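You operate a simulated robot arm through the tools that you are given. There is no shell and no other tool. Be economical: measure what you need, move in short steps, check, and stop when the job is done.

You are at the controls of a simulated robot arm. One attempt, no reset.

TASK
Put the loop block marked "29" from the wide bench on the blue-rimmed plate and the loop block that says "62" on top of the plain carton there. Take the 25 mm spacer on the oven side of the wide bench and put it away on the shelf under the small table. Take the green hand pad from the wide bench and leave it on the small table. Fetch the 2000 N spring block from the wide bench and set it on top of the black 50 mm spacer there. Switch the brake lever off. Put the cylinder on the top of the long counter away on the front left of the wide bench. Put the tin from the top of the long counter on the trolley top. Take the black pad from the steel table and put it on the grey oil tray. Put the white pad on the long bench away on the open end of the green bench. Put the 75 mm spacer on the yellow base board. Open the debris drawer. Any order will do. Set down upright: loop block, cylinder, 75 mm spacer. The brake lever goes to its stop.

The check looks at the end state, three seconds after you hand in, the way a careful person would. Anything else that was tipped, shoved, dropped, spilled or broken makes it a failure.

THE ROBOT
A 7-joint arm with a fingered hand on a trunk, on a base that drives. Base frame: it is fixed to the floor where the robot stands at the start and does not move with it; the origin is under the middle of the robot, x ahead of it, y to its left, z up; the surface under the hand at the start is at about z = 860. Lengths are in mm, angles in rad, forces in N, time in s.
With the tool pointing down near the work surface it reaches from about 400 to 720 mm from the robot's upright axis, wherever it stands. Its first joint turns from -2.897 to 2.897 rad. Places, roughly: 25 mm spacer [750, -1250, 750]; 50 mm spacer [1000, -1750, 1000]; 75 mm spacer [-250, -4500, 1000]; blue-rimmed plate (17x13x2 cm) [700, -400, 900]; brake lever [2500, -2500, 200]; cylinder [5500, -2000, 1000]; debris drawer [-100, -5300, 200]; front left of the wide bench [1300, -1300, 900]; hand pad [500, -1500, 1000]; loop block [500, 0, 1000]; oil tray [2000, -6250, 750]; open end of the green bench [1900, -8700, 900]; pad [2000, -6750, 750]; plain carton (11x12x10 cm) [500, -500, 900]; shelf under the small table [600, -3700, 200]; small table [600, -3700, 900]; spring block [1000, -2000, 1000]; tin [5750, -2750, 1000]; trolley top [2500, -2700, 800]; white pad (7x5x3 cm) [-600, -7900, 900]; yellow base board (17x25 cm) [-680, -8100, 900]. Payload 3.4 kg.
Tool frame: the origin (TCP) lies between the finger pads and is the grasp point; the fingertips stand 25 mm ahead of it; z points along the fingers, y is the line along which they close. The gripper opens to 88 mm. The gripper's body begins 29 mm behind the TCP. The gripper is a hand of 3 fingers: y runs from the thumb to the fingers, the wrist lies at [-13, -106, -174] in the tool frame, and closing takes about 1.5 s.
Orientation is that of the tool frame in the base frame, as a unit quaternion [w, x, y, z]. With the fingers straight down and the wrist toward the robot, the tool's x, y and z point along [0, 1, 0], [1, 0, 0] and [0, 0, -1] of the base frame.

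THE INTERFACE
- The arm moves only by the tool move_arm. Its argument "rows" is one flat list of numbers, 7 for each row, row after row: the shift along the base's x, y, z in units of 100 mm (1.0 is 100 mm), then the turn, a rotation vector about the base's x, y, z in units of 60 degrees (1.0 is 60 degrees), then the opening, from 0 (shut) to 1 (fully open). In form: [tx, ty, tz, rx, ry, rz, gripper, tx, ty, tz, rx, ry, rz, gripper, ...]. A call has 1 to 12 rows; each row is the pose to reach, as a shift and turn from the pose commanded when the call began. A call with a number of a shift or a turn outside -1 to 1 is refused whole. Rows are played at 5 a second. More than 50 mm and 0.15 rad between two rows, or a gripper value outside its range, and nothing of the call is played. Where a pose cannot be reached the arm comes as near as it can. A force on the tool above 40 N (or 10 N above the force at the start of the call, whichever is more), or a blocked arm, ends the call early, and 0.2 s more pass. The fingers move at their own pace (about 72 mm/s each) and stop on an object; they squeeze with about 27 N. The grip force told is the motor's: it shows also when the fingers shut on nothing. Time passes only in rows, and 0.2 s behind the last, so rows that repeat a pose let the fingers close. The reply holds the time, the measured pose of the TCP, the force on the tool along the base axes, the opening and the grip force, in the units named above and with some noise, with the torque about the TCP (base axes, N m) and any sound that the robot's microphone picked up, and new pictures: "pictures" is both (left out), scene, wrist or none.
- Cameras (640 x 400 px; columns grow to the right, rows downward): "scene" is now at [9.9, 113.9, 1483.6]; the picture's right is [-0.53, -0.85, 0.00], its down [-0.57, 0.36, -0.74] and it looks along [0.63, -0.39, -0.67] (base axes); focal length 262 px, centre (320, 200). "wrist" rides on the gripper at [58, -85, -99] in the tool frame; the picture's right is [-0.67, 0.35, -0.66], its down [-0.69, -0.63, 0.37] and it looks along [-0.29, 0.69, 0.66] (tool axes); focal length 261 px, centre (320, 200). There is no depth. A picture from a camera that has moved, and an enlarged one, comes with that camera's place and axes in the base frame and with its lens.
- raise_lower(by): slides the trunk up (or, below 0, down) by that many mm; the arm and the scene camera ride with it, the base frame stays. It gives what a move gives, with no picture.
- base_move(legs): drives the robot by 1 to 6 legs, each [ahead, left, turn to the left] in mm, mm and rad, along the robot's own axes; the way and the turn of a leg run together, so that a leg with both is an arc; at most 1500 mm and 3.142 rad a leg. The arm and the cameras ride along, it lands a little off, and it stops where it bumps. It gives what a move gives, and a new picture of the scene camera.
- grasp_type(shape): the hand has 3 fingers and takes this shape, open, in about a second: jaw (thumb against the fingers, like two jaws); tri (thumb and two fingers); tip (a fingertip pinch); poke (one finger out to press); point (the index stretched); flat (the hand flat); cup (the hand cupped); fist (a fist). The gripper value then closes the fingers along that shape, each until it touches; the sizes above hold for jaw. It gives what a move gives, with no picture.
- aim_head(pan, tilt): turns the head with the scene camera to pan (to the left, within 2.705 rad either way) and tilt (down, from -0.506 to 1.204), counted from straight ahead of the robot. It gives what a move gives, and a new picture of the scene camera.
- enlarge(camera, box): a new picture of the part [left, top, right, bottom] of that camera's present view, enlarged. The clock stands still meanwhile.
- job_done(): hands the job in; it is judged then, once.

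Work in short steps. Places have to be worked out from the pictures, the camera data and where the tool is seen: move nearer, look again, correct. Check each grasp and each placing, and mend what went wrong. You have 546 turns and 360 pictures in all, those below and enlarged ones among them. Open the gripper and draw the arm clear of the work before you hand the job in, unless the task says otherwise; then end with one line.

The tools are called after "Request:" as name(argument=value, ...) on one line, values as JSON. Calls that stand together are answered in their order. move_arm: Moves the arm, as the interface text tells. Its arguments: {"type":"object","properties":{"rows":{"type":"array","items":{"type":"number"}},"pictures":{"type":"string","enum":["both","scene","wrist","none"]}},"required":["rows"]} The other tools are called the same way: raise_lower (by) slides the trunk up or down; grasp_type (shape) gives the hand a shape; base_move (legs) drives the base; aim_head (pan, tilt) turns the head that bears the scene camera; enlarge (camera, box) takes an enlarged picture of a part of a camera's view; job_done () hands the job in.

At the start:

```text
t: 0.0
eef_pos: [355.6, -222.5, 1174.0]
orientation: [0.0, 0.707, 0.707, 0.0]
force: [0.8, -0.5, -0.1]
wrist_torque: [0.0, -0.01, 0.0]
width: 87.4
grasp_force: 0.1
shape: jaw
trunk travel left (down, up): [-500.0, 90.0]
robot x, y, heading: [1.6, 2.3, 0.004]
head pan, tilt: [-0.56, 0.733]
```

scene: 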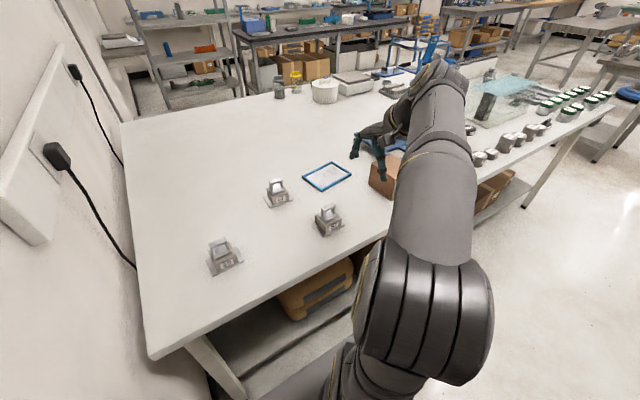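
wrist: 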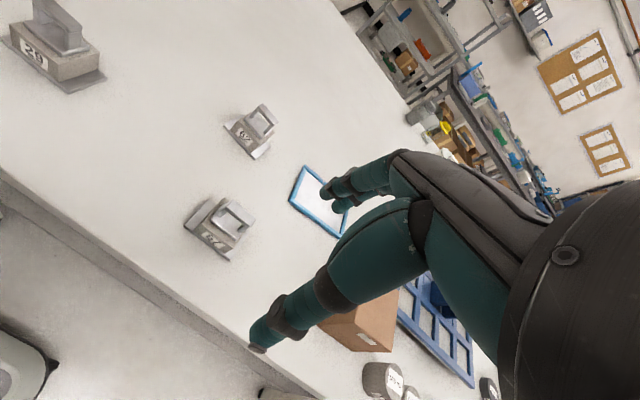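

I start by enlarging the views to read the loop blocks' labels.

Request:
enlarge(camera="scene", box=[190, 150, 430, 300])

Request:
enlarge(camera="wrist", box=[0, 0, 320, 260])

```text
2.67 times, centred on (310, 225) of scene
camera zoom: at [9.9, 113.9, 1483.6], right [-0.53, -0.85, 0.0], down [-0.57, 0.36, -0.74], along [0.63, -0.39, -0.67], focal length 700 px, centre (347, 133)
```

zoom: 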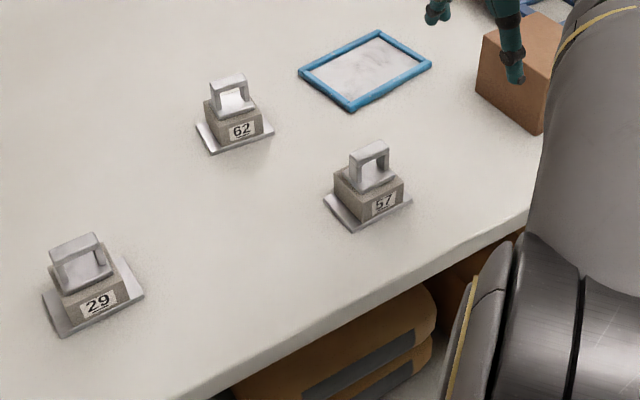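

```text
1.54 times, centred on (160, 130) of wrist
camera zoom: at [271.0, -166.3, 1272.6], right [0.35, -0.67, 0.66], down [-0.63, -0.69, -0.37], along [0.69, -0.29, -0.66], focal length 401 px, centre (566, 308)
```

zoom: 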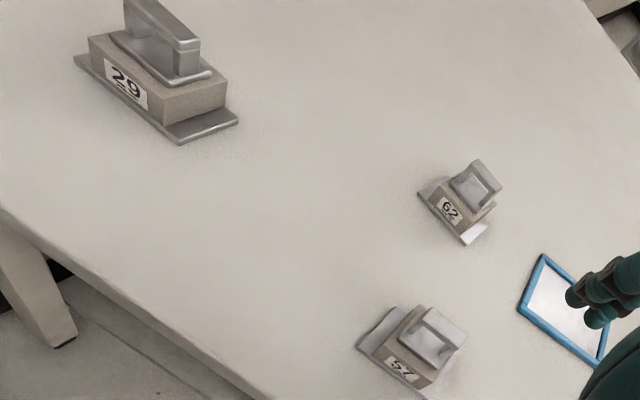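

Block 29 is at about (522, 113), handle top z≈945, arch plane nearly along y. Moving the arm toward it in the air.

Request:
move_arm(rows=[0.2, 0.33, 0, 0, 0, 0, 1, 0.4, 0.67, 0, 0, 0, 0, 1, 0.55, 1.0, 0, 0, 0, 0, 1], pictures="none")

Request:
move_arm(rows=[0.2, 0.33, -0.1, 0, 0, 0, 1, 0.4, 0.67, -0.2, 0, 0, 0, 1, 0.55, 1.0, -0.3, 0, 0, 0, 1], pictures="none")

Request:
move_arm(rows=[0.2, 0.33, -0.2, 0, 0, 0, 1, 0.4, 0.67, -0.4, 0, 0, 0, 1, 0.55, 1.0, -0.6, 0, 0, 0, 1], pictures="both")

```text
t: 0.8
eef_pos: [410.9, -121.8, 1175.0]
orientation: [-0.001, 0.707, 0.707, 0.001]
force: [-0.5, 0.0, -0.9]
wrist_torque: [0.02, 0.03, -0.03]
width: 87.8
grasp_force: 0.1
shape: jaw
trunk travel left (down, up): [-500.0, 90.0]
robot x, y, heading: [-1.9, -2.4, 0.002]
head pan, tilt: [-0.56, 0.733]
```

```text
t: 1.6
eef_pos: [464.6, -22.8, 1144.1]
orientation: [-0.001, 0.707, 0.707, 0.0]
force: [-0.2, -0.2, -0.8]
wrist_torque: [0.01, -0.01, 0.02]
width: 87.7
grasp_force: 0.1
shape: jaw
trunk travel left (down, up): [-500.0, 90.0]
robot x, y, heading: [-1.0, -3.7, -0.004]
head pan, tilt: [-0.56, 0.733]
```

```text
t: 2.4
eef_pos: [520.6, 75.7, 1085.0]
orientation: [0.0, 0.707, 0.707, 0.0]
force: [0.5, -0.2, 0.5]
wrist_torque: [0.01, -0.02, 0.0]
width: 87.5
grasp_force: 0.1
shape: jaw
trunk travel left (down, up): [-500.0, 90.0]
robot x, y, heading: [2.4, 0.9, -0.001]
head pan, tilt: [-0.56, 0.733]
camera scene: at [10.2, 114.1, 1483.6], right [-0.53, -0.85, 0.0], down [-0.57, 0.36, -0.74], along [0.63, -0.39, -0.67], focal length 262 px, centre (320, 200)
camera wrist: at [435.4, 134.2, 1183.1], right [0.35, -0.67, 0.66], down [-0.63, -0.69, -0.37], along [0.69, -0.29, -0.66], focal length 261 px, centre (320, 200)
```

scene: 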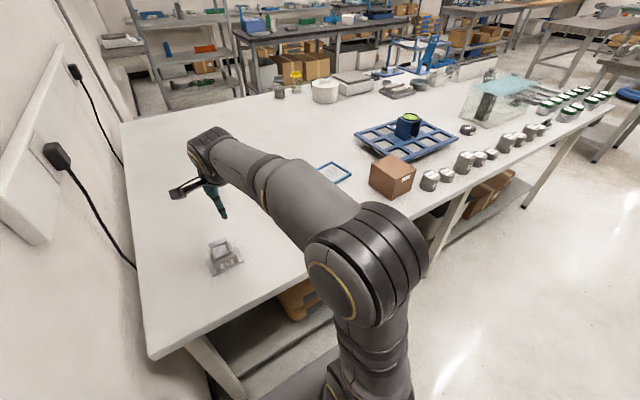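
wrist: 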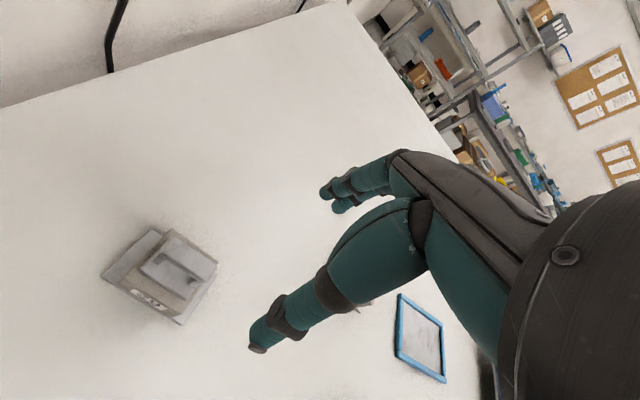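

Request:
enlarge(camera="wrist", box=[80, 200, 280, 350])

```text
2.67 times, centred on (180, 275) of wrist
camera zoom: at [435.4, 134.2, 1183.1], right [0.35, -0.67, 0.66], down [-0.63, -0.69, -0.37], along [0.69, -0.29, -0.66], focal length 695 px, centre (693, 0)
```

zoom: 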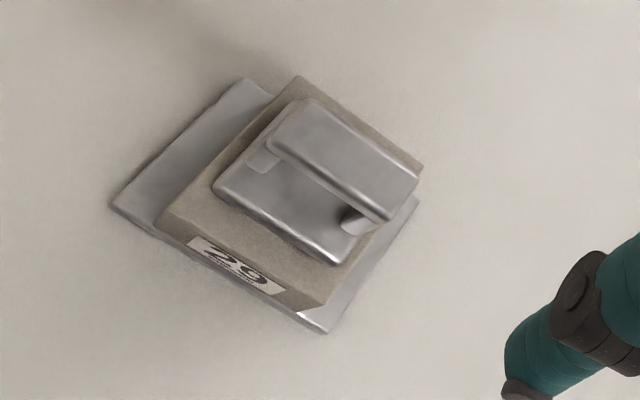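

Handle bar is about 18×43 mm, centred (518,108), turned about +6°. Descending over it.

Request:
move_arm(rows=[-0.03, 0.32, -0.3, 0, 0, 0.1, 1, -0.03, 0.32, -0.7, 0, 0, 0.1, 1, -0.03, 0.32, -1.0, 0, 0, 0.1, 1], pictures="wrist")

```text
t: 3.2
eef_pos: [517.6, 108.4, 984.9]
orientation: [0.0, 0.669, 0.743, 0.0]
force: [0.3, 0.3, 0.5]
wrist_torque: [0.03, 0.04, -0.02]
width: 87.8
grasp_force: 0.1
shape: jaw
trunk travel left (down, up): [-500.0, 90.0]
robot x, y, heading: [-0.4, -3.3, 0.002]
head pan, tilt: [-0.56, 0.733]
camera wrist: at [426.5, 156.4, 1082.6], right [0.42, -0.63, 0.66], down [-0.55, -0.75, -0.37], along [0.72, -0.21, -0.66], focal length 261 px, centre (320, 200)
```

wrist: 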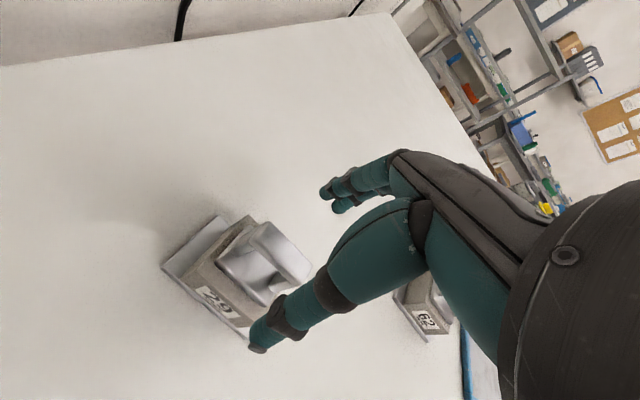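

Request:
move_arm(rows=[0, 0, -0.25, 0, 0, 0, 1, 0, 0, -0.49, 0, 0, 0, 1], pictures="wrist")

```text
t: 3.8
eef_pos: [515.8, 107.4, 934.9]
orientation: [0.001, 0.669, 0.744, 0.0]
force: [-0.1, -0.3, -0.2]
wrist_torque: [0.0, 0.04, 0.02]
width: 87.7
grasp_force: 0.1
shape: jaw
trunk travel left (down, up): [-500.0, 90.0]
robot x, y, heading: [0.4, 3.1, 0.003]
head pan, tilt: [-0.56, 0.733]
camera wrist: at [426.2, 156.3, 1033.8], right [0.42, -0.63, 0.66], down [-0.55, -0.75, -0.37], along [0.72, -0.21, -0.66], focal length 261 px, centre (320, 200)
```

wrist: 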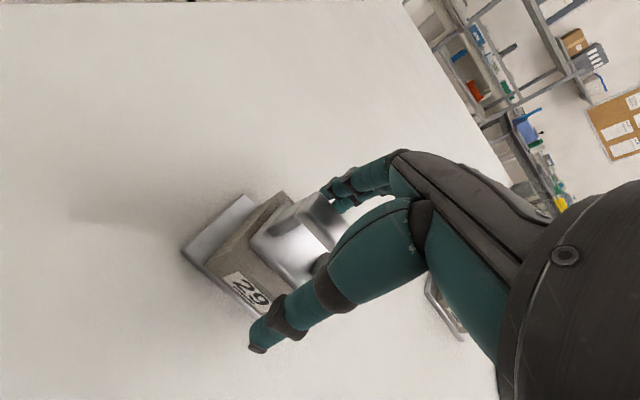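

The handle is between thumb and fingers; close and lift a little.

Request:
move_arm(rows=[0, 0, 0, 0, 0, 0, 0, 0, 0, 0, 0, 0, 0, 0, 0, 0, 0, 0, 0, 0, 0, 0, 0, 0, 0, 0, 0, 0, 0, 0, 0, 0, 0, 0, 0, 0, 0, 0, 0, 0, 0, 0, 0, 0, 0, 0, 0, 0, 0, 0, 0, 0, 0, 0, 0, 0, 0, 0, 0.3, 0, 0, 0, 0, 0, 0, 0.7, 0, 0, 0, 0, 0, 0, 1, 0, 0, 0, 0], pictures="both")

```text
t: 6.2
eef_pos: [517.8, 107.7, 1035.3]
orientation: [0.0, 0.669, 0.743, -0.001]
force: [0.4, 0.5, -6.1]
wrist_torque: [-0.02, 0.03, -0.03]
width: 17.9
grasp_force: 27.4
shape: jaw
trunk travel left (down, up): [-500.0, 90.0]
robot x, y, heading: [-0.7, 0.9, 0.001]
head pan, tilt: [-0.56, 0.733]
camera scene: at [10.4, 114.1, 1483.5], right [-0.53, -0.85, 0.0], down [-0.57, 0.36, -0.74], along [0.63, -0.39, -0.67], focal length 262 px, centre (320, 200)
camera wrist: at [427.8, 156.1, 1133.6], right [0.42, -0.63, 0.66], down [-0.55, -0.75, -0.36], along [0.72, -0.21, -0.66], focal length 261 px, centre (320, 200)
```

scene: 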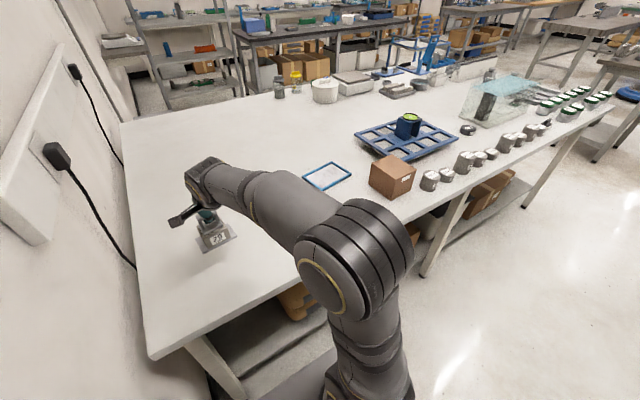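
wrist: 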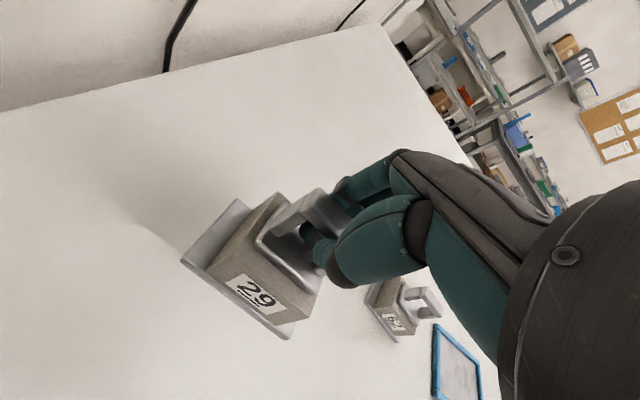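

Held (17.9 mm). Raise a bit more, then drive the base right 300 mm so the plate is in reach.

Request:
move_arm(rows=[0, 0, 0.3, 0, 0, 0, 0, 0, 0, 0.6, 0, 0, 0, 0], pictures="none")

Request:
base_move(legs=[[0, -300, 0]])

```text
t: 6.8
eef_pos: [518.2, 107.7, 1096.4]
orientation: [-0.001, 0.669, 0.743, -0.001]
force: [-0.1, 0.1, -6.6]
wrist_torque: [-0.01, 0.04, 0.02]
width: 17.8
grasp_force: 27.4
shape: jaw
trunk travel left (down, up): [-500.0, 90.0]
robot x, y, heading: [-1.0, 0.7, -0.001]
head pan, tilt: [-0.56, 0.733]
```

```text
t: 8.8
eef_pos: [518.8, -190.3, 1095.7]
orientation: [0.0, 0.669, 0.743, 0.0]
force: [0.6, -0.3, -6.5]
wrist_torque: [0.0, 0.06, 0.0]
width: 18.0
grasp_force: 26.2
shape: jaw
trunk travel left (down, up): [-500.0, 90.0]
robot x, y, heading: [0.8, -298.5, 0.004]
head pan, tilt: [-0.56, 0.733]
camera scene: at [10.6, -184.9, 1483.6], right [-0.53, -0.85, 0.0], down [-0.57, 0.35, -0.74], along [0.63, -0.39, -0.67], focal length 262 px, centre (320, 200)
```

scene: 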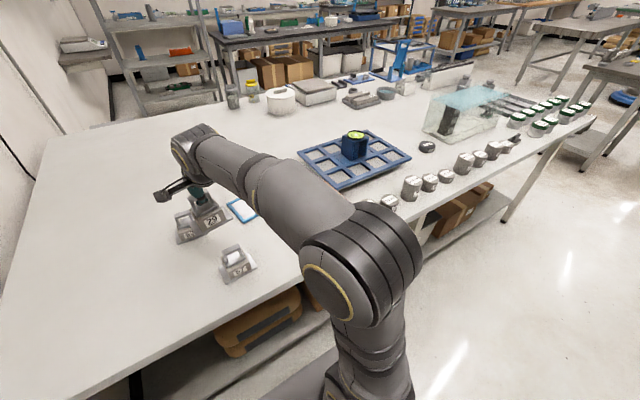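

Request:
move_arm(rows=[0.3, -0.26, 0, 0, 0, 0, 0, 0.6, -0.52, 0, 0, 0, 0, 0, 0.86, -0.74, 0, 0, 0, 0, 0], pictures="none")

Request:
move_arm(rows=[0.3, -0.26, 0, 0, 0, 0, 0, 0.6, -0.52, -0.2, 0, 0, 0, 0, 0.85, -0.74, -0.4, 0, 0, 0, 0], pictures="both")

```text
t: 9.6
eef_pos: [605.0, -265.6, 1094.0]
orientation: [-0.001, 0.668, 0.744, -0.001]
force: [1.3, -0.8, -6.0]
wrist_torque: [-0.03, 0.01, 0.03]
width: 18.0
grasp_force: 26.7
shape: jaw
trunk travel left (down, up): [-500.0, 90.0]
robot x, y, heading: [1.6, -299.2, 0.003]
head pan, tilt: [-0.56, 0.733]
```

```text
t: 10.4
eef_pos: [691.0, -339.7, 1053.9]
orientation: [0.0, 0.668, 0.744, -0.001]
force: [0.8, -0.9, -7.2]
wrist_torque: [-0.02, 0.0, 0.01]
width: 17.7
grasp_force: 26.8
shape: jaw
trunk travel left (down, up): [-500.0, 90.0]
robot x, y, heading: [3.8, -301.6, 0.001]
head pan, tilt: [-0.56, 0.733]
camera scene: at [11.8, -185.1, 1483.6], right [-0.53, -0.85, 0.0], down [-0.57, 0.35, -0.74], along [0.63, -0.39, -0.67], focal length 262 px, centre (320, 200)
camera wrist: at [600.4, -291.0, 1151.8], right [0.42, -0.63, 0.65], down [-0.55, -0.75, -0.36], along [0.72, -0.21, -0.66], focal length 261 px, centre (320, 200)
```

scene: 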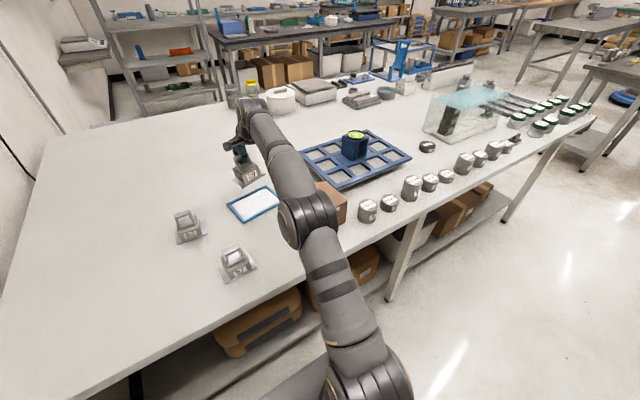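
wrist: 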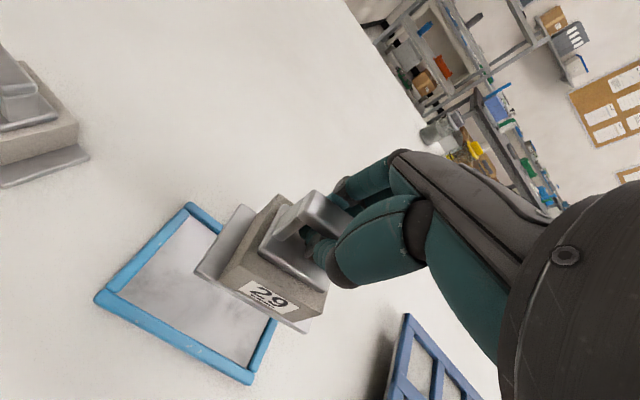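

Plate centre ≈ (698,-347). Lower to just above it.

Request:
move_arm(rows=[0.06, -0.07, -0.35, 0, 0, 0.04, 0, 0.06, -0.07, -0.7, 0, 0, 0.04, 0, 0.06, -0.07, -1.0, 0, 0, 0.04, 0], pictures="wrist")

```text
t: 11.2
eef_pos: [694.6, -344.7, 954.3]
orientation: [0.0, 0.653, 0.757, -0.001]
force: [-1.0, 0.3, -6.2]
wrist_torque: [-0.01, 0.02, -0.02]
width: 17.8
grasp_force: 26.7
shape: jaw
trunk travel left (down, up): [-500.0, 90.0]
robot x, y, heading: [0.5, -298.2, 0.001]
head pan, tilt: [-0.56, 0.733]
camera wrist: at [603.2, -300.6, 1052.1], right [0.45, -0.61, 0.66], down [-0.52, -0.77, -0.37], along [0.73, -0.18, -0.66], focal length 261 px, centre (320, 200)
```

wrist: 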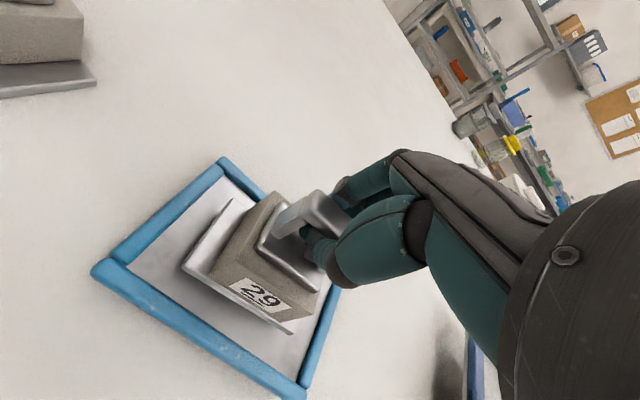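

Well centred; lower in small steps until contact.

Request:
move_arm(rows=[0, 0, -0.04, 0, 0, 0, 0, 0, 0, -0.08, 0, 0, 0, 0, 0, 0, -0.12, 0, 0, 0, 0], pictures="none")

```text
t: 12.0
eef_pos: [694.2, -344.6, 944.9]
orientation: [0.0, 0.653, 0.758, 0.0]
force: [-0.2, -0.3, -2.7]
wrist_torque: [0.0, -0.02, 0.01]
width: 17.8
grasp_force: 27.1
shape: jaw
trunk travel left (down, up): [-500.0, 90.0]
robot x, y, heading: [-3.6, -298.4, 0.008]
head pan, tilt: [-0.56, 0.733]
```

Request:
move_arm(rows=[0, 0, -0.02, 0, 0, 0, 0, 0, 0, -0.02, 0, 0, 0, 1, 0, 0, -0.02, 0, 0, 0, 1, 0, 0, -0.02, 0, 0, 0, 1, 0, 0, -0.02, 0, 0, 0, 1, 0, 0, -0.02, 0, 0, 0, 1, 0, 0, 0.3, 0, 0, 0, 1, 0, 0, 0.65, 0, 0, 0, 1, 0, 0, 1.0, 0, 0, 0, 1], pictures="wrist")

```text
t: 14.0
eef_pos: [695.1, -344.4, 1043.6]
orientation: [-0.001, 0.653, 0.758, -0.001]
force: [-0.7, -0.3, 0.1]
wrist_torque: [-0.01, 0.02, -0.01]
width: 87.8
grasp_force: 0.2
shape: jaw
trunk travel left (down, up): [-500.0, 90.0]
robot x, y, heading: [1.2, -300.3, 0.003]
head pan, tilt: [-0.56, 0.733]
camera wrist: at [602.6, -300.4, 1141.0], right [0.45, -0.61, 0.66], down [-0.52, -0.77, -0.36], along [0.73, -0.18, -0.66], focal length 261 px, centre (320, 200)
```

wrist: 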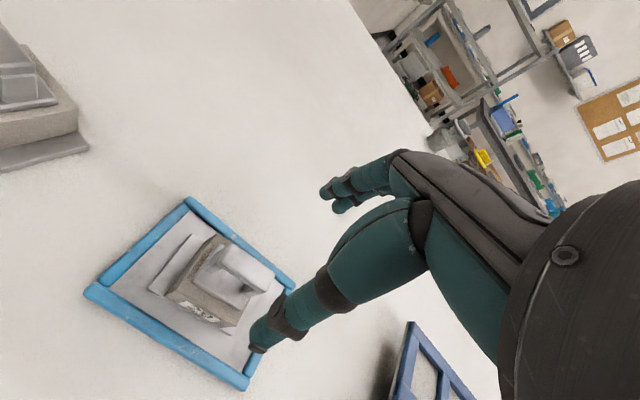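

29 stands on the plate. Move over toward block 62 at ≈(674,-123).

Request:
move_arm(rows=[-0.05, 0.33, 0.1, 0, 0, -0.07, 1, -0.1, 0.66, 0.2, 0, 0, -0.14, 1, -0.15, 1.0, 0.2, 0, 0, -0.21, 1], pictures="none")

Request:
move_arm(rows=[-0.02, 0.33, 0, 0, 0, 0, 1, -0.04, 0.66, 0, 0, 0, 0, 1, -0.06, 1.0, 0, 0, 0, 0, 1], pictures="wrist")

```text
t: 14.8
eef_pos: [680.1, -245.0, 1062.8]
orientation: [0.0, 0.733, 0.68, -0.001]
force: [0.5, 0.0, -0.1]
wrist_torque: [0.01, -0.01, -0.01]
width: 87.5
grasp_force: 0.2
shape: jaw
trunk travel left (down, up): [-500.0, 90.0]
robot x, y, heading: [-0.0, -301.9, 0.0]
head pan, tilt: [-0.56, 0.733]
```

```text
t: 15.6
eef_pos: [674.0, -144.0, 1064.1]
orientation: [0.0, 0.732, 0.682, 0.0]
force: [-0.5, 0.1, -0.2]
wrist_torque: [0.01, 0.01, -0.02]
width: 87.8
grasp_force: 0.1
shape: jaw
trunk travel left (down, up): [-500.0, 90.0]
robot x, y, heading: [1.3, -296.8, 0.001]
head pan, tilt: [-0.56, 0.733]
camera wrist: at [593.9, -80.4, 1160.9], right [0.3, -0.69, 0.66], down [-0.68, -0.64, -0.37], along [0.67, -0.33, -0.66], focal length 261 px, centre (320, 200)
```

wrist: 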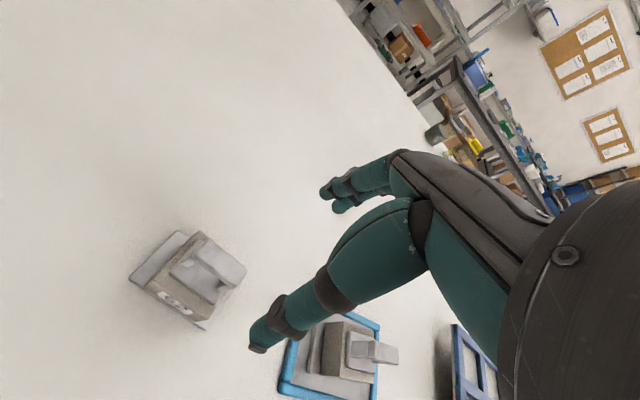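

Request:
enlarge(camera="wrist", box=[120, 210, 280, 340])

```text
3.08 times, centred on (200, 275) of wrist
camera zoom: at [593.9, -80.4, 1160.9], right [0.3, -0.69, 0.66], down [-0.68, -0.64, -0.37], along [0.67, -0.33, -0.66], focal length 802 px, centre (689, -31)
```

zoom: 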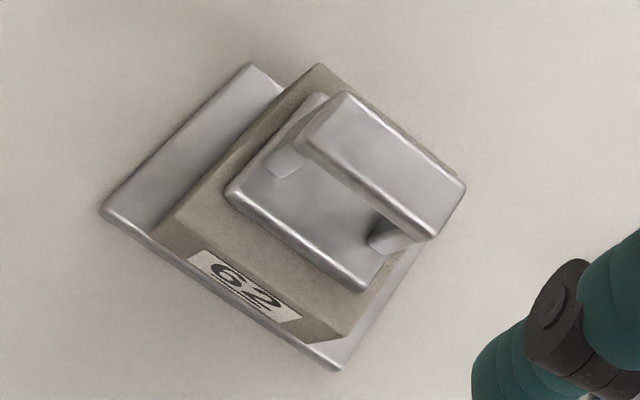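

Handle centre ≈ (678,-129), already aligned. Descend onto it.

Request:
move_arm(rows=[0.04, 0.15, -0.4, 0, 0, 0, 1, 0.04, 0.15, -0.8, 0, 0, 0, 1, 0.04, 0.15, -1.0, 0, 0, 0, 1], pictures="none")

Request:
move_arm(rows=[0, 0, -0.29, 0, 0, 0, 1, 0, 0, -0.29, 0, 0, 0, 1], pictures="wrist")

```text
t: 16.4
eef_pos: [678.3, -129.1, 963.4]
orientation: [-0.001, 0.732, 0.681, 0.0]
force: [0.5, 0.4, -0.4]
wrist_torque: [0.0, -0.04, -0.02]
width: 87.7
grasp_force: 0.0
shape: jaw
trunk travel left (down, up): [-500.0, 90.0]
robot x, y, heading: [0.3, -297.4, -0.0]
head pan, tilt: [-0.56, 0.733]
```

```text
t: 17.0
eef_pos: [677.6, -128.9, 934.7]
orientation: [0.0, 0.731, 0.682, 0.0]
force: [0.3, -1.0, 0.3]
wrist_torque: [0.0, -0.01, 0.02]
width: 87.5
grasp_force: 0.1
shape: jaw
trunk travel left (down, up): [-500.0, 90.0]
robot x, y, heading: [-2.2, -298.9, 0.001]
head pan, tilt: [-0.56, 0.733]
camera wrist: at [597.6, -65.7, 1031.9], right [0.3, -0.69, 0.66], down [-0.68, -0.64, -0.37], along [0.67, -0.33, -0.66], focal length 261 px, centre (320, 200)
```

wrist: 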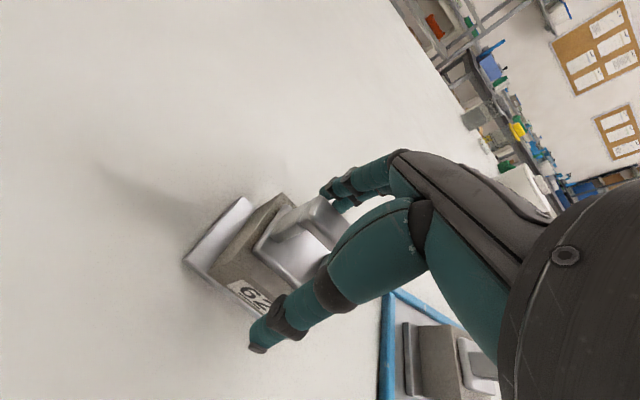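

Request:
move_arm(rows=[0, 0, 0, 0, 0, 0, 0, 0, 0, 0, 0, 0, 0, 0, 0, 0, 0, 0, 0, 0, 0, 0, 0, 0, 0, 0, 0, 0, 0, 0, 0, 0, 0, 0, 0, 0, 0, 0, 0, 0, 0, 0, 0, 0, 0, 0, 0, 0, 0, 0, 0, 0, 0, 0, 0, 0, 0, 0, 0.3, 0, 0, 0, 0, 0, 0, 0.7, 0, 0, 0, 0, 0, 0, 1, 0, 0, 0, 0], pictures="none")

Request:
move_arm(rows=[0, 0, 0.4, 0, 0, 0, 0, 0, 0, 0.8, 0, 0, 0, 0], pictures="none")

Request:
aim_head(pan=-0.56, tilt=0.733)

```text
t: 19.4
eef_pos: [676.8, -129.4, 1035.0]
orientation: [0.0, 0.732, 0.681, 0.0]
force: [-0.4, 0.4, -6.3]
wrist_torque: [0.01, 0.0, -0.03]
width: 25.0
grasp_force: 27.6
shape: jaw
trunk travel left (down, up): [-500.0, 90.0]
robot x, y, heading: [0.1, -295.7, 0.003]
head pan, tilt: [-0.56, 0.733]
```

```text
t: 20.0
eef_pos: [659.3, -133.3, 1102.7]
orientation: [0.0, 0.732, 0.682, -0.001]
force: [0.0, -0.2, -5.9]
wrist_torque: [0.03, 0.02, 0.01]
width: 25.2
grasp_force: 27.5
shape: jaw
out of reach, approached as far as the arm can: row 1, 2
trunk travel left (down, up): [-500.0, 90.0]
robot x, y, heading: [-0.5, -298.6, 0.006]
head pan, tilt: [-0.56, 0.733]
```

```text
t: 20.6
eef_pos: [660.8, -132.9, 1103.0]
orientation: [-0.001, 0.733, 0.681, 0.0]
force: [-0.9, -0.1, -5.6]
wrist_torque: [0.01, 0.01, 0.0]
width: 25.2
grasp_force: 27.3
shape: jaw
trunk travel left (down, up): [-500.0, 90.0]
robot x, y, heading: [-3.0, -295.5, -0.005]
head pan, tilt: [-0.56, 0.733]
camera scene: at [10.8, -184.3, 1483.6], right [-0.53, -0.85, 0.0], down [-0.57, 0.35, -0.74], along [0.63, -0.39, -0.67], focal length 262 px, centre (320, 200)
```

scene: 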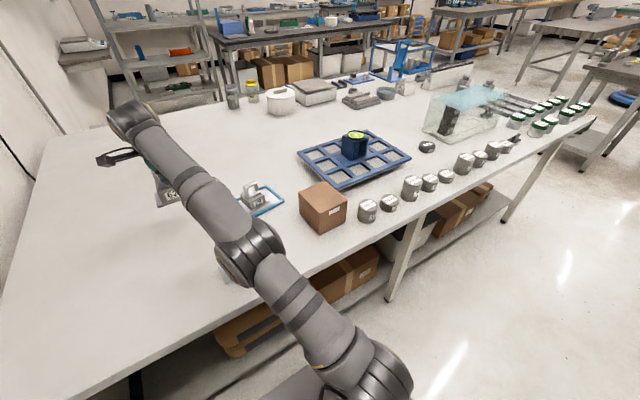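

Held. Carton top centre ≈ (511,-501), top z≈960. Carry it there in the air.

Request:
move_arm(rows=[-0.2, -0.33, 0, 0, 0, 0, 0, -0.4, -0.66, 0, 0, 0, 0, 0, -0.6, -1, 0, 0, 0, 0, 0], pictures="none")

Request:
move_arm(rows=[-0.2, -0.33, 0, 0, 0, 0, 0, -0.4, -0.66, 0, 0, 0, 0, 0, -0.6, -1, 0, 0, 0, 0, 0], pictures="none")

Request:
move_arm(rows=[-0.1, -0.33, 0, 0, 0, 0, 0, -0.2, -0.66, 0, 0, 0, 0, 0, -0.3, -1, 0, 0, 0, 0, 0], pictures="both")

```text
t: 21.4
eef_pos: [599.9, -234.4, 1103.1]
orientation: [0.0, 0.731, 0.682, 0.0]
force: [-0.2, -0.8, -5.5]
wrist_torque: [0.0, 0.03, 0.01]
width: 18.7
grasp_force: 26.3
shape: jaw
trunk travel left (down, up): [-500.0, 90.0]
robot x, y, heading: [0.8, -295.9, 0.002]
head pan, tilt: [-0.56, 0.733]
```

```text
t: 22.2
eef_pos: [538.2, -334.9, 1102.6]
orientation: [0.0, 0.731, 0.682, 0.0]
force: [0.2, -1.3, -5.7]
wrist_torque: [0.0, 0.0, -0.03]
width: 19.0
grasp_force: 26.8
shape: jaw
trunk travel left (down, up): [-500.0, 90.0]
robot x, y, heading: [-0.4, -298.8, 0.003]
head pan, tilt: [-0.56, 0.733]
```

```text
t: 23.0
eef_pos: [507.5, -434.4, 1104.4]
orientation: [0.001, 0.731, 0.682, 0.0]
force: [0.2, -2.0, -7.1]
wrist_torque: [-0.03, 0.03, 0.0]
width: 18.9
grasp_force: 26.8
shape: jaw
trunk travel left (down, up): [-500.0, 90.0]
robot x, y, heading: [2.8, -299.2, 0.002]
head pan, tilt: [-0.56, 0.733]
camera scene: at [10.6, -185.5, 1483.7], right [-0.53, -0.85, 0.0], down [-0.57, 0.35, -0.74], along [0.63, -0.39, -0.67], focal length 262 px, centre (320, 200)
camera wrist: at [428.6, -371.4, 1201.5], right [0.3, -0.69, 0.66], down [-0.68, -0.64, -0.37], along [0.67, -0.33, -0.66], focal length 261 px, centre (320, 200)
```

scene: 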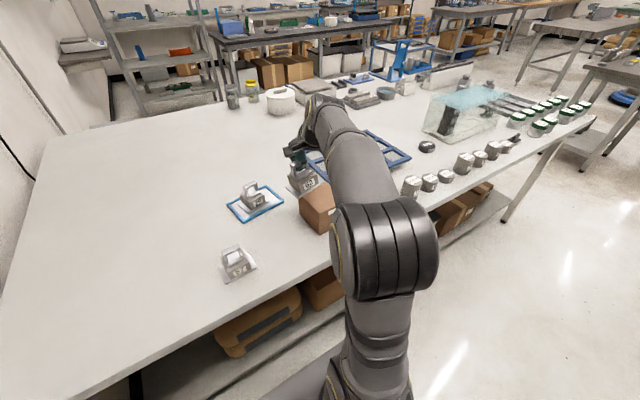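
wrist: 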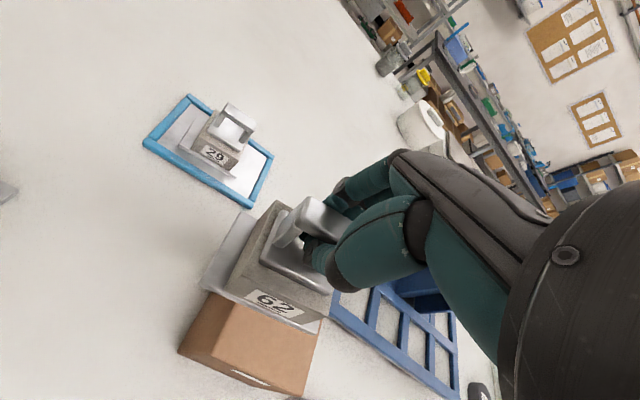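

Request:
move_arm(rows=[0.02, -0.33, 0, 0, 0, 0, 0, 0.03, -0.66, 0, 0, 0, 0, 0], pictures="both")

```text
t: 23.6
eef_pos: [512.5, -501.8, 1103.8]
orientation: [-0.001, 0.732, 0.681, 0.0]
force: [-0.8, 0.8, -5.8]
wrist_torque: [-0.01, 0.06, 0.04]
width: 19.0
grasp_force: 26.3
shape: jaw
trunk travel left (down, up): [-500.0, 90.0]
robot x, y, heading: [2.5, -295.9, 0.002]
head pan, tilt: [-0.56, 0.733]
camera scene: at [10.7, -185.1, 1483.6], right [-0.53, -0.85, 0.0], down [-0.57, 0.35, -0.74], along [0.63, -0.39, -0.67], focal length 262 px, centre (320, 200)
camera wrist: at [432.1, -436.8, 1201.7], right [0.3, -0.69, 0.65], down [-0.68, -0.64, -0.37], along [0.67, -0.33, -0.66], focal length 261 px, centre (320, 200)
```

scene: 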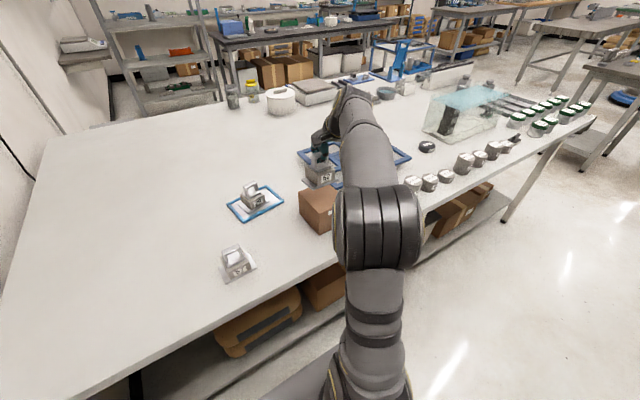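
wrist: 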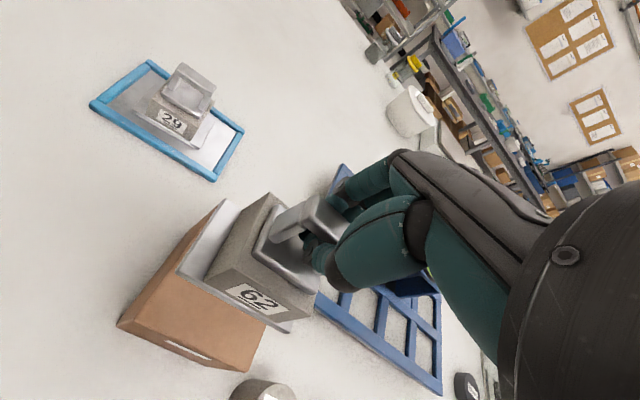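

Request:
enlarge(camera="wrist", box=[100, 180, 340, 380])

Request:
enlarge(camera="scene", box=[270, 130, 370, 250])

```text
2.00 times, centred on (220, 280) of wrist
camera zoom: at [432.1, -436.8, 1201.7], right [0.3, -0.69, 0.65], down [-0.68, -0.64, -0.37], along [0.67, -0.33, -0.66], focal length 521 px, centre (520, 40)
```

zoom: 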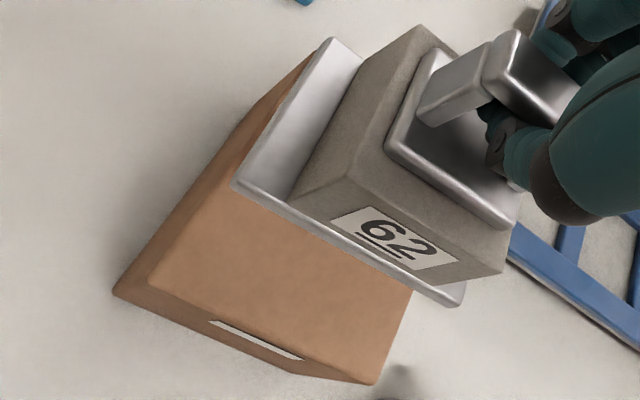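

```text
3.33 times, centred on (320, 190) of scene
camera zoom: at [10.7, -185.1, 1483.6], right [-0.53, -0.85, 0.0], down [-0.57, 0.35, -0.74], along [0.63, -0.39, -0.67], focal length 874 px, centre (320, 233)
```

zoom: 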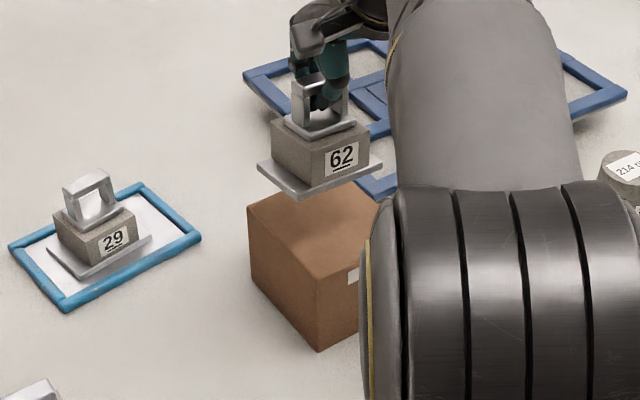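

Carton top centre ≈ (516,-508), z 960. Align and lower.

Request:
move_arm(rows=[0.03, -0.06, -0.2, 0, 0, 0.1, 0, 0.03, -0.06, -0.4, 0, 0, 0.1, 0, 0.03, -0.06, -0.55, 0, 0, 0.1, 0, 0.03, -0.06, -0.6, 0, 0, 0.1, 0], pictures="wrist")

```text
t: 24.6
eef_pos: [514.7, -504.9, 1042.3]
orientation: [-0.001, 0.695, 0.719, -0.001]
force: [0.3, 1.0, -6.5]
wrist_torque: [-0.01, -0.01, 0.01]
width: 18.8
grasp_force: 27.1
shape: jaw
trunk travel left (down, up): [-500.0, 90.0]
robot x, y, heading: [0.3, -296.6, 0.008]
head pan, tilt: [-0.56, 0.733]
camera wrist: at [428.5, -450.5, 1140.2], right [0.37, -0.66, 0.66], down [-0.61, -0.71, -0.37], along [0.7, -0.26, -0.66], focal length 261 px, centre (320, 200)
```

wrist: 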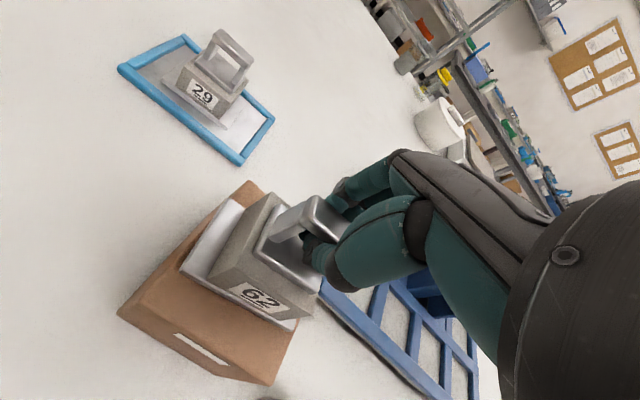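

Request:
move_arm(rows=[0, 0, -0.03, 0, 0, 0, 0, 0, 0, -0.05, 0, 0, 0, 0, 0, 0, -0.07, 0, 0, 0, 0], pictures="wrist")

```text
t: 25.4
eef_pos: [514.3, -503.7, 1036.1]
orientation: [0.0, 0.695, 0.719, 0.0]
force: [-1.3, 0.6, -1.0]
wrist_torque: [0.01, -0.03, -0.02]
width: 19.0
grasp_force: 26.5
shape: jaw
trunk travel left (down, up): [-500.0, 90.0]
robot x, y, heading: [2.0, -299.5, 0.005]
head pan, tilt: [-0.56, 0.733]
camera wrist: at [428.1, -450.4, 1134.6], right [0.37, -0.66, 0.66], down [-0.61, -0.71, -0.37], along [0.7, -0.26, -0.66], focal length 261 px, centre (320, 200)
```

wrist: 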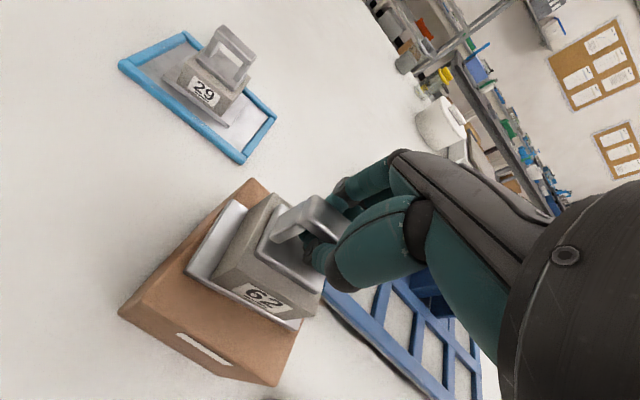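

Resting on the carton; release and rise.

Request:
move_arm(rows=[0, 0, -0.01, 0, 0, 0, 0, 0, 0, -0.01, 0, 0, 0, 1, 0, 0, -0.01, 0, 0, 0, 1, 0, 0, -0.01, 0, 0, 0, 1, 0, 0, -0.01, 0, 0, 0, 1, 0, 0, -0.01, 0, 0, 0, 1, 0, 0, 0.3, 0, 0, 0, 1, 0, 0, 0.65, 0, 0, 0, 1, 0, 0, 1.0, 0, 0, 0, 1], pictures="both")

```text
t: 27.4
eef_pos: [514.9, -506.0, 1135.7]
orientation: [0.0, 0.695, 0.719, 0.0]
force: [0.0, 0.4, -1.0]
wrist_torque: [-0.01, 0.0, -0.02]
width: 88.0
grasp_force: 0.0
shape: jaw
trunk travel left (down, up): [-500.0, 90.0]
robot x, y, heading: [1.8, -295.6, 0.001]
head pan, tilt: [-0.56, 0.733]
camera scene: at [10.0, -184.6, 1483.6], right [-0.53, -0.85, 0.0], down [-0.57, 0.35, -0.74], along [0.63, -0.39, -0.67], focal length 262 px, centre (320, 200)
camera wrist: at [429.0, -450.6, 1233.7], right [0.37, -0.66, 0.66], down [-0.61, -0.71, -0.37], along [0.7, -0.26, -0.66], focal length 261 px, centre (320, 200)
```

scene: 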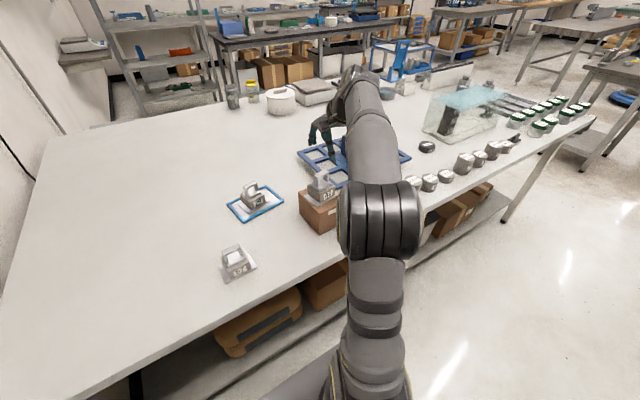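
wrist: 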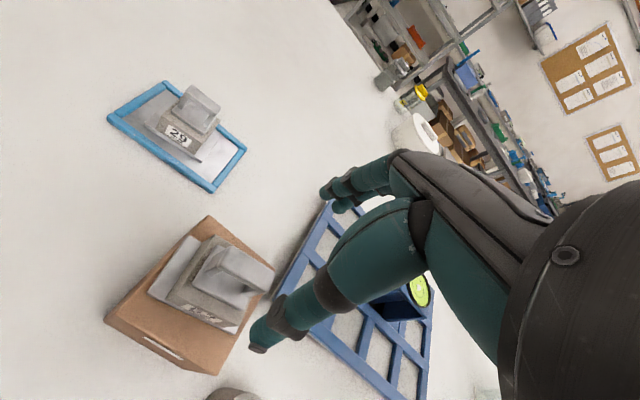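

62 stands on the carton. Now drive right along the bench to survey the other bench items.

Request:
base_move(legs=[[0, -800, 0]])

```text
t: 31.8
eef_pos: [518.5, -1312.5, 1135.4]
orientation: [0.001, 0.695, 0.719, -0.001]
force: [-0.7, 0.1, 0.1]
wrist_torque: [-0.02, -0.04, -0.02]
width: 87.7
grasp_force: 0.0
shape: jaw
trunk travel left (down, up): [-500.0, 90.0]
robot x, y, heading: [2.6, -1108.0, 0.002]
head pan, tilt: [-0.56, 0.733]
camera scene: at [12.3, -991.1, 1483.6], right [-0.53, -0.85, 0.0], down [-0.57, 0.35, -0.74], along [0.63, -0.39, -0.67], focal length 262 px, centre (320, 200)
```

scene: 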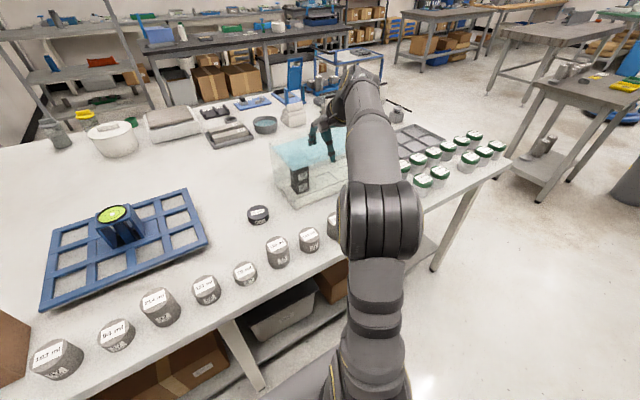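

Request:
enlarge(camera="scene", box=[140, 60, 340, 185])

Request:
enlarge(camera="scene", box=[380, 90, 520, 200])

Request:
aim_head(pan=-1.3, tilt=0.6)

```text
3.20 times, centred on (240, 122) of scene
camera zoom: at [12.3, -991.1, 1483.6], right [-0.53, -0.85, 0.0], down [-0.57, 0.35, -0.74], along [0.63, -0.39, -0.67], focal length 839 px, centre (576, 448)
```

zoom: 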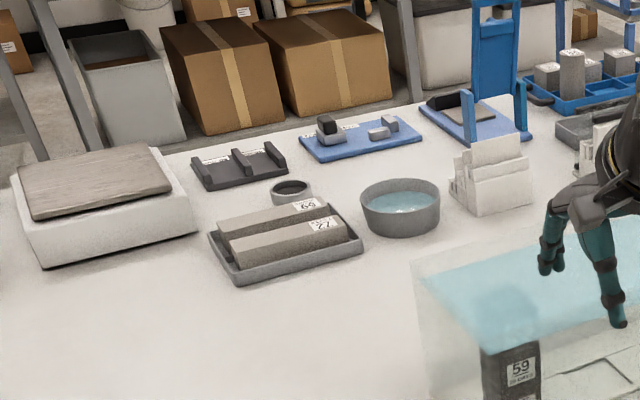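

```text
3.64 times, centred on (450, 145) of scene
camera zoom: at [12.3, -991.1, 1483.6], right [-0.53, -0.85, 0.0], down [-0.57, 0.35, -0.74], along [0.63, -0.39, -0.67], focal length 954 px, centre (-153, 400)
```

zoom: 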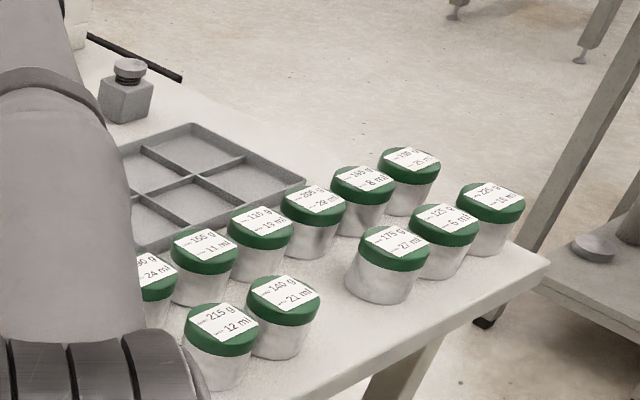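

```text
t: 32.9
eef_pos: [518.9, -1311.1, 1134.8]
orientation: [-0.001, 0.695, 0.719, 0.0]
force: [0.2, 0.8, 0.3]
wrist_torque: [0.01, -0.01, -0.02]
width: 87.7
grasp_force: 0.1
shape: jaw
trunk travel left (down, up): [-500.0, 90.0]
robot x, y, heading: [1.6, -1106.3, 0.0]
head pan, tilt: [-1.3, 0.6]
camera scene: at [-34.7, -1031.8, 1495.0], right [-0.96, -0.27, 0.0], down [-0.15, 0.54, -0.82], along [0.22, -0.79, -0.57], focal length 262 px, centre (320, 200)
```

scene: 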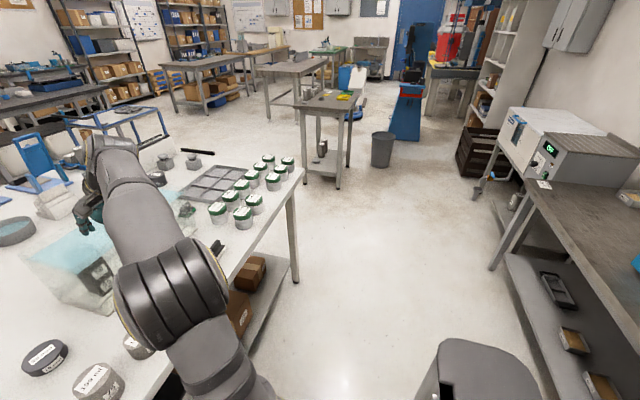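

Request:
enlarge(camera="scene", box=[0, 130, 320, 330])

Request:
enlarge(camera="scene", box=[0, 320, 130, 400])

```text
2.00 times, centred on (160, 230) of scene
camera zoom: at [-34.7, -1031.8, 1495.0], right [-0.96, -0.27, 0.0], down [-0.15, 0.54, -0.82], along [0.22, -0.79, -0.57], focal length 525 px, centre (640, 140)
```

zoom: 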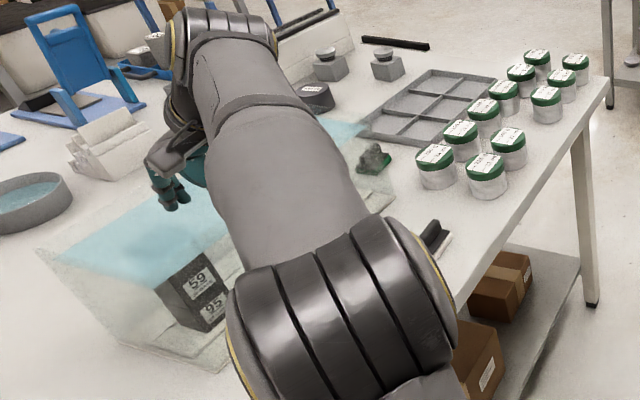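

```text
4.92 times, centred on (65, 360) of scene
camera zoom: at [-34.7, -1031.8, 1495.0], right [-0.96, -0.27, 0.0], down [-0.15, 0.54, -0.82], along [0.22, -0.79, -0.57], focal length 1291 px, centre (1575, -588)
```

zoom: 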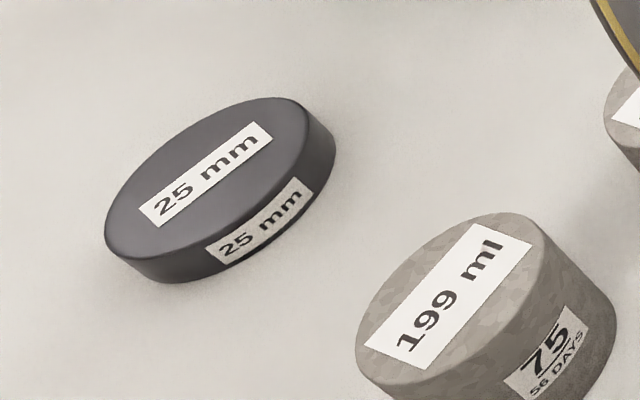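

The 25 mm spacer is near (640,-1139). Drive further right to see the hand pad, 50 mm spacer and spring block.

Request:
base_move(legs=[[0, -450, 0]])

Request:
aim_head(pan=0.0, tilt=0.75)

```text
t: 35.6
eef_pos: [520.9, -1763.3, 1135.6]
orientation: [0.0, 0.694, 0.72, 0.0]
force: [0.0, 0.0, 0.8]
wrist_torque: [0.02, -0.03, 0.0]
width: 87.7
grasp_force: 0.1
shape: jaw
trunk travel left (down, up): [-500.0, 90.0]
robot x, y, heading: [1.0, -1554.0, 0.005]
head pan, tilt: [-1.3, 0.6]
camera scene: at [-33.1, -1484.4, 1495.0], right [-0.96, -0.27, 0.0], down [-0.15, 0.54, -0.82], along [0.22, -0.79, -0.57], focal length 262 px, centre (320, 200)
```

scene: 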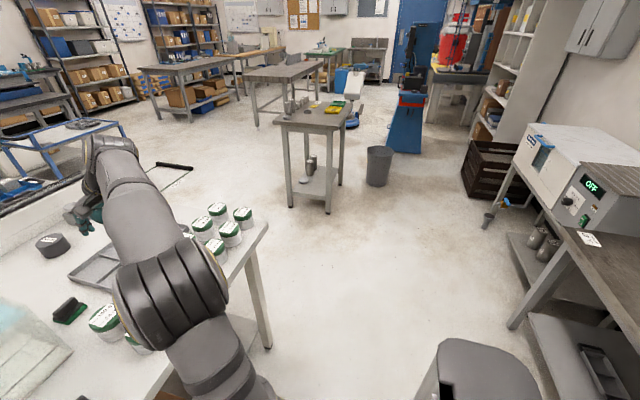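

```text
t: 37.0
eef_pos: [520.6, -1763.0, 1136.6]
orientation: [-0.001, 0.694, 0.72, 0.0]
force: [-0.1, -0.8, -0.4]
wrist_torque: [0.01, 0.02, 0.01]
width: 87.6
grasp_force: 0.0
shape: jaw
trunk travel left (down, up): [-500.0, 90.0]
robot x, y, heading: [8.3, -1560.6, 0.006]
head pan, tilt: [0.0, 0.75]
camera scene: at [25.7, -1398.6, 1482.2], right [0.0, -1.0, 0.0], down [-0.68, 0.0, -0.73], along [0.73, 0.0, -0.68], focal length 262 px, centre (320, 200)
```

scene: 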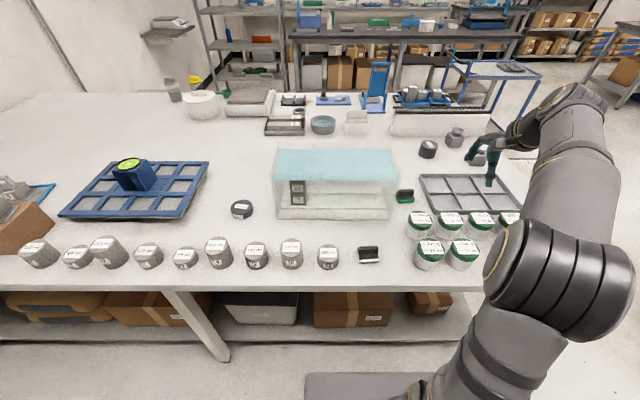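

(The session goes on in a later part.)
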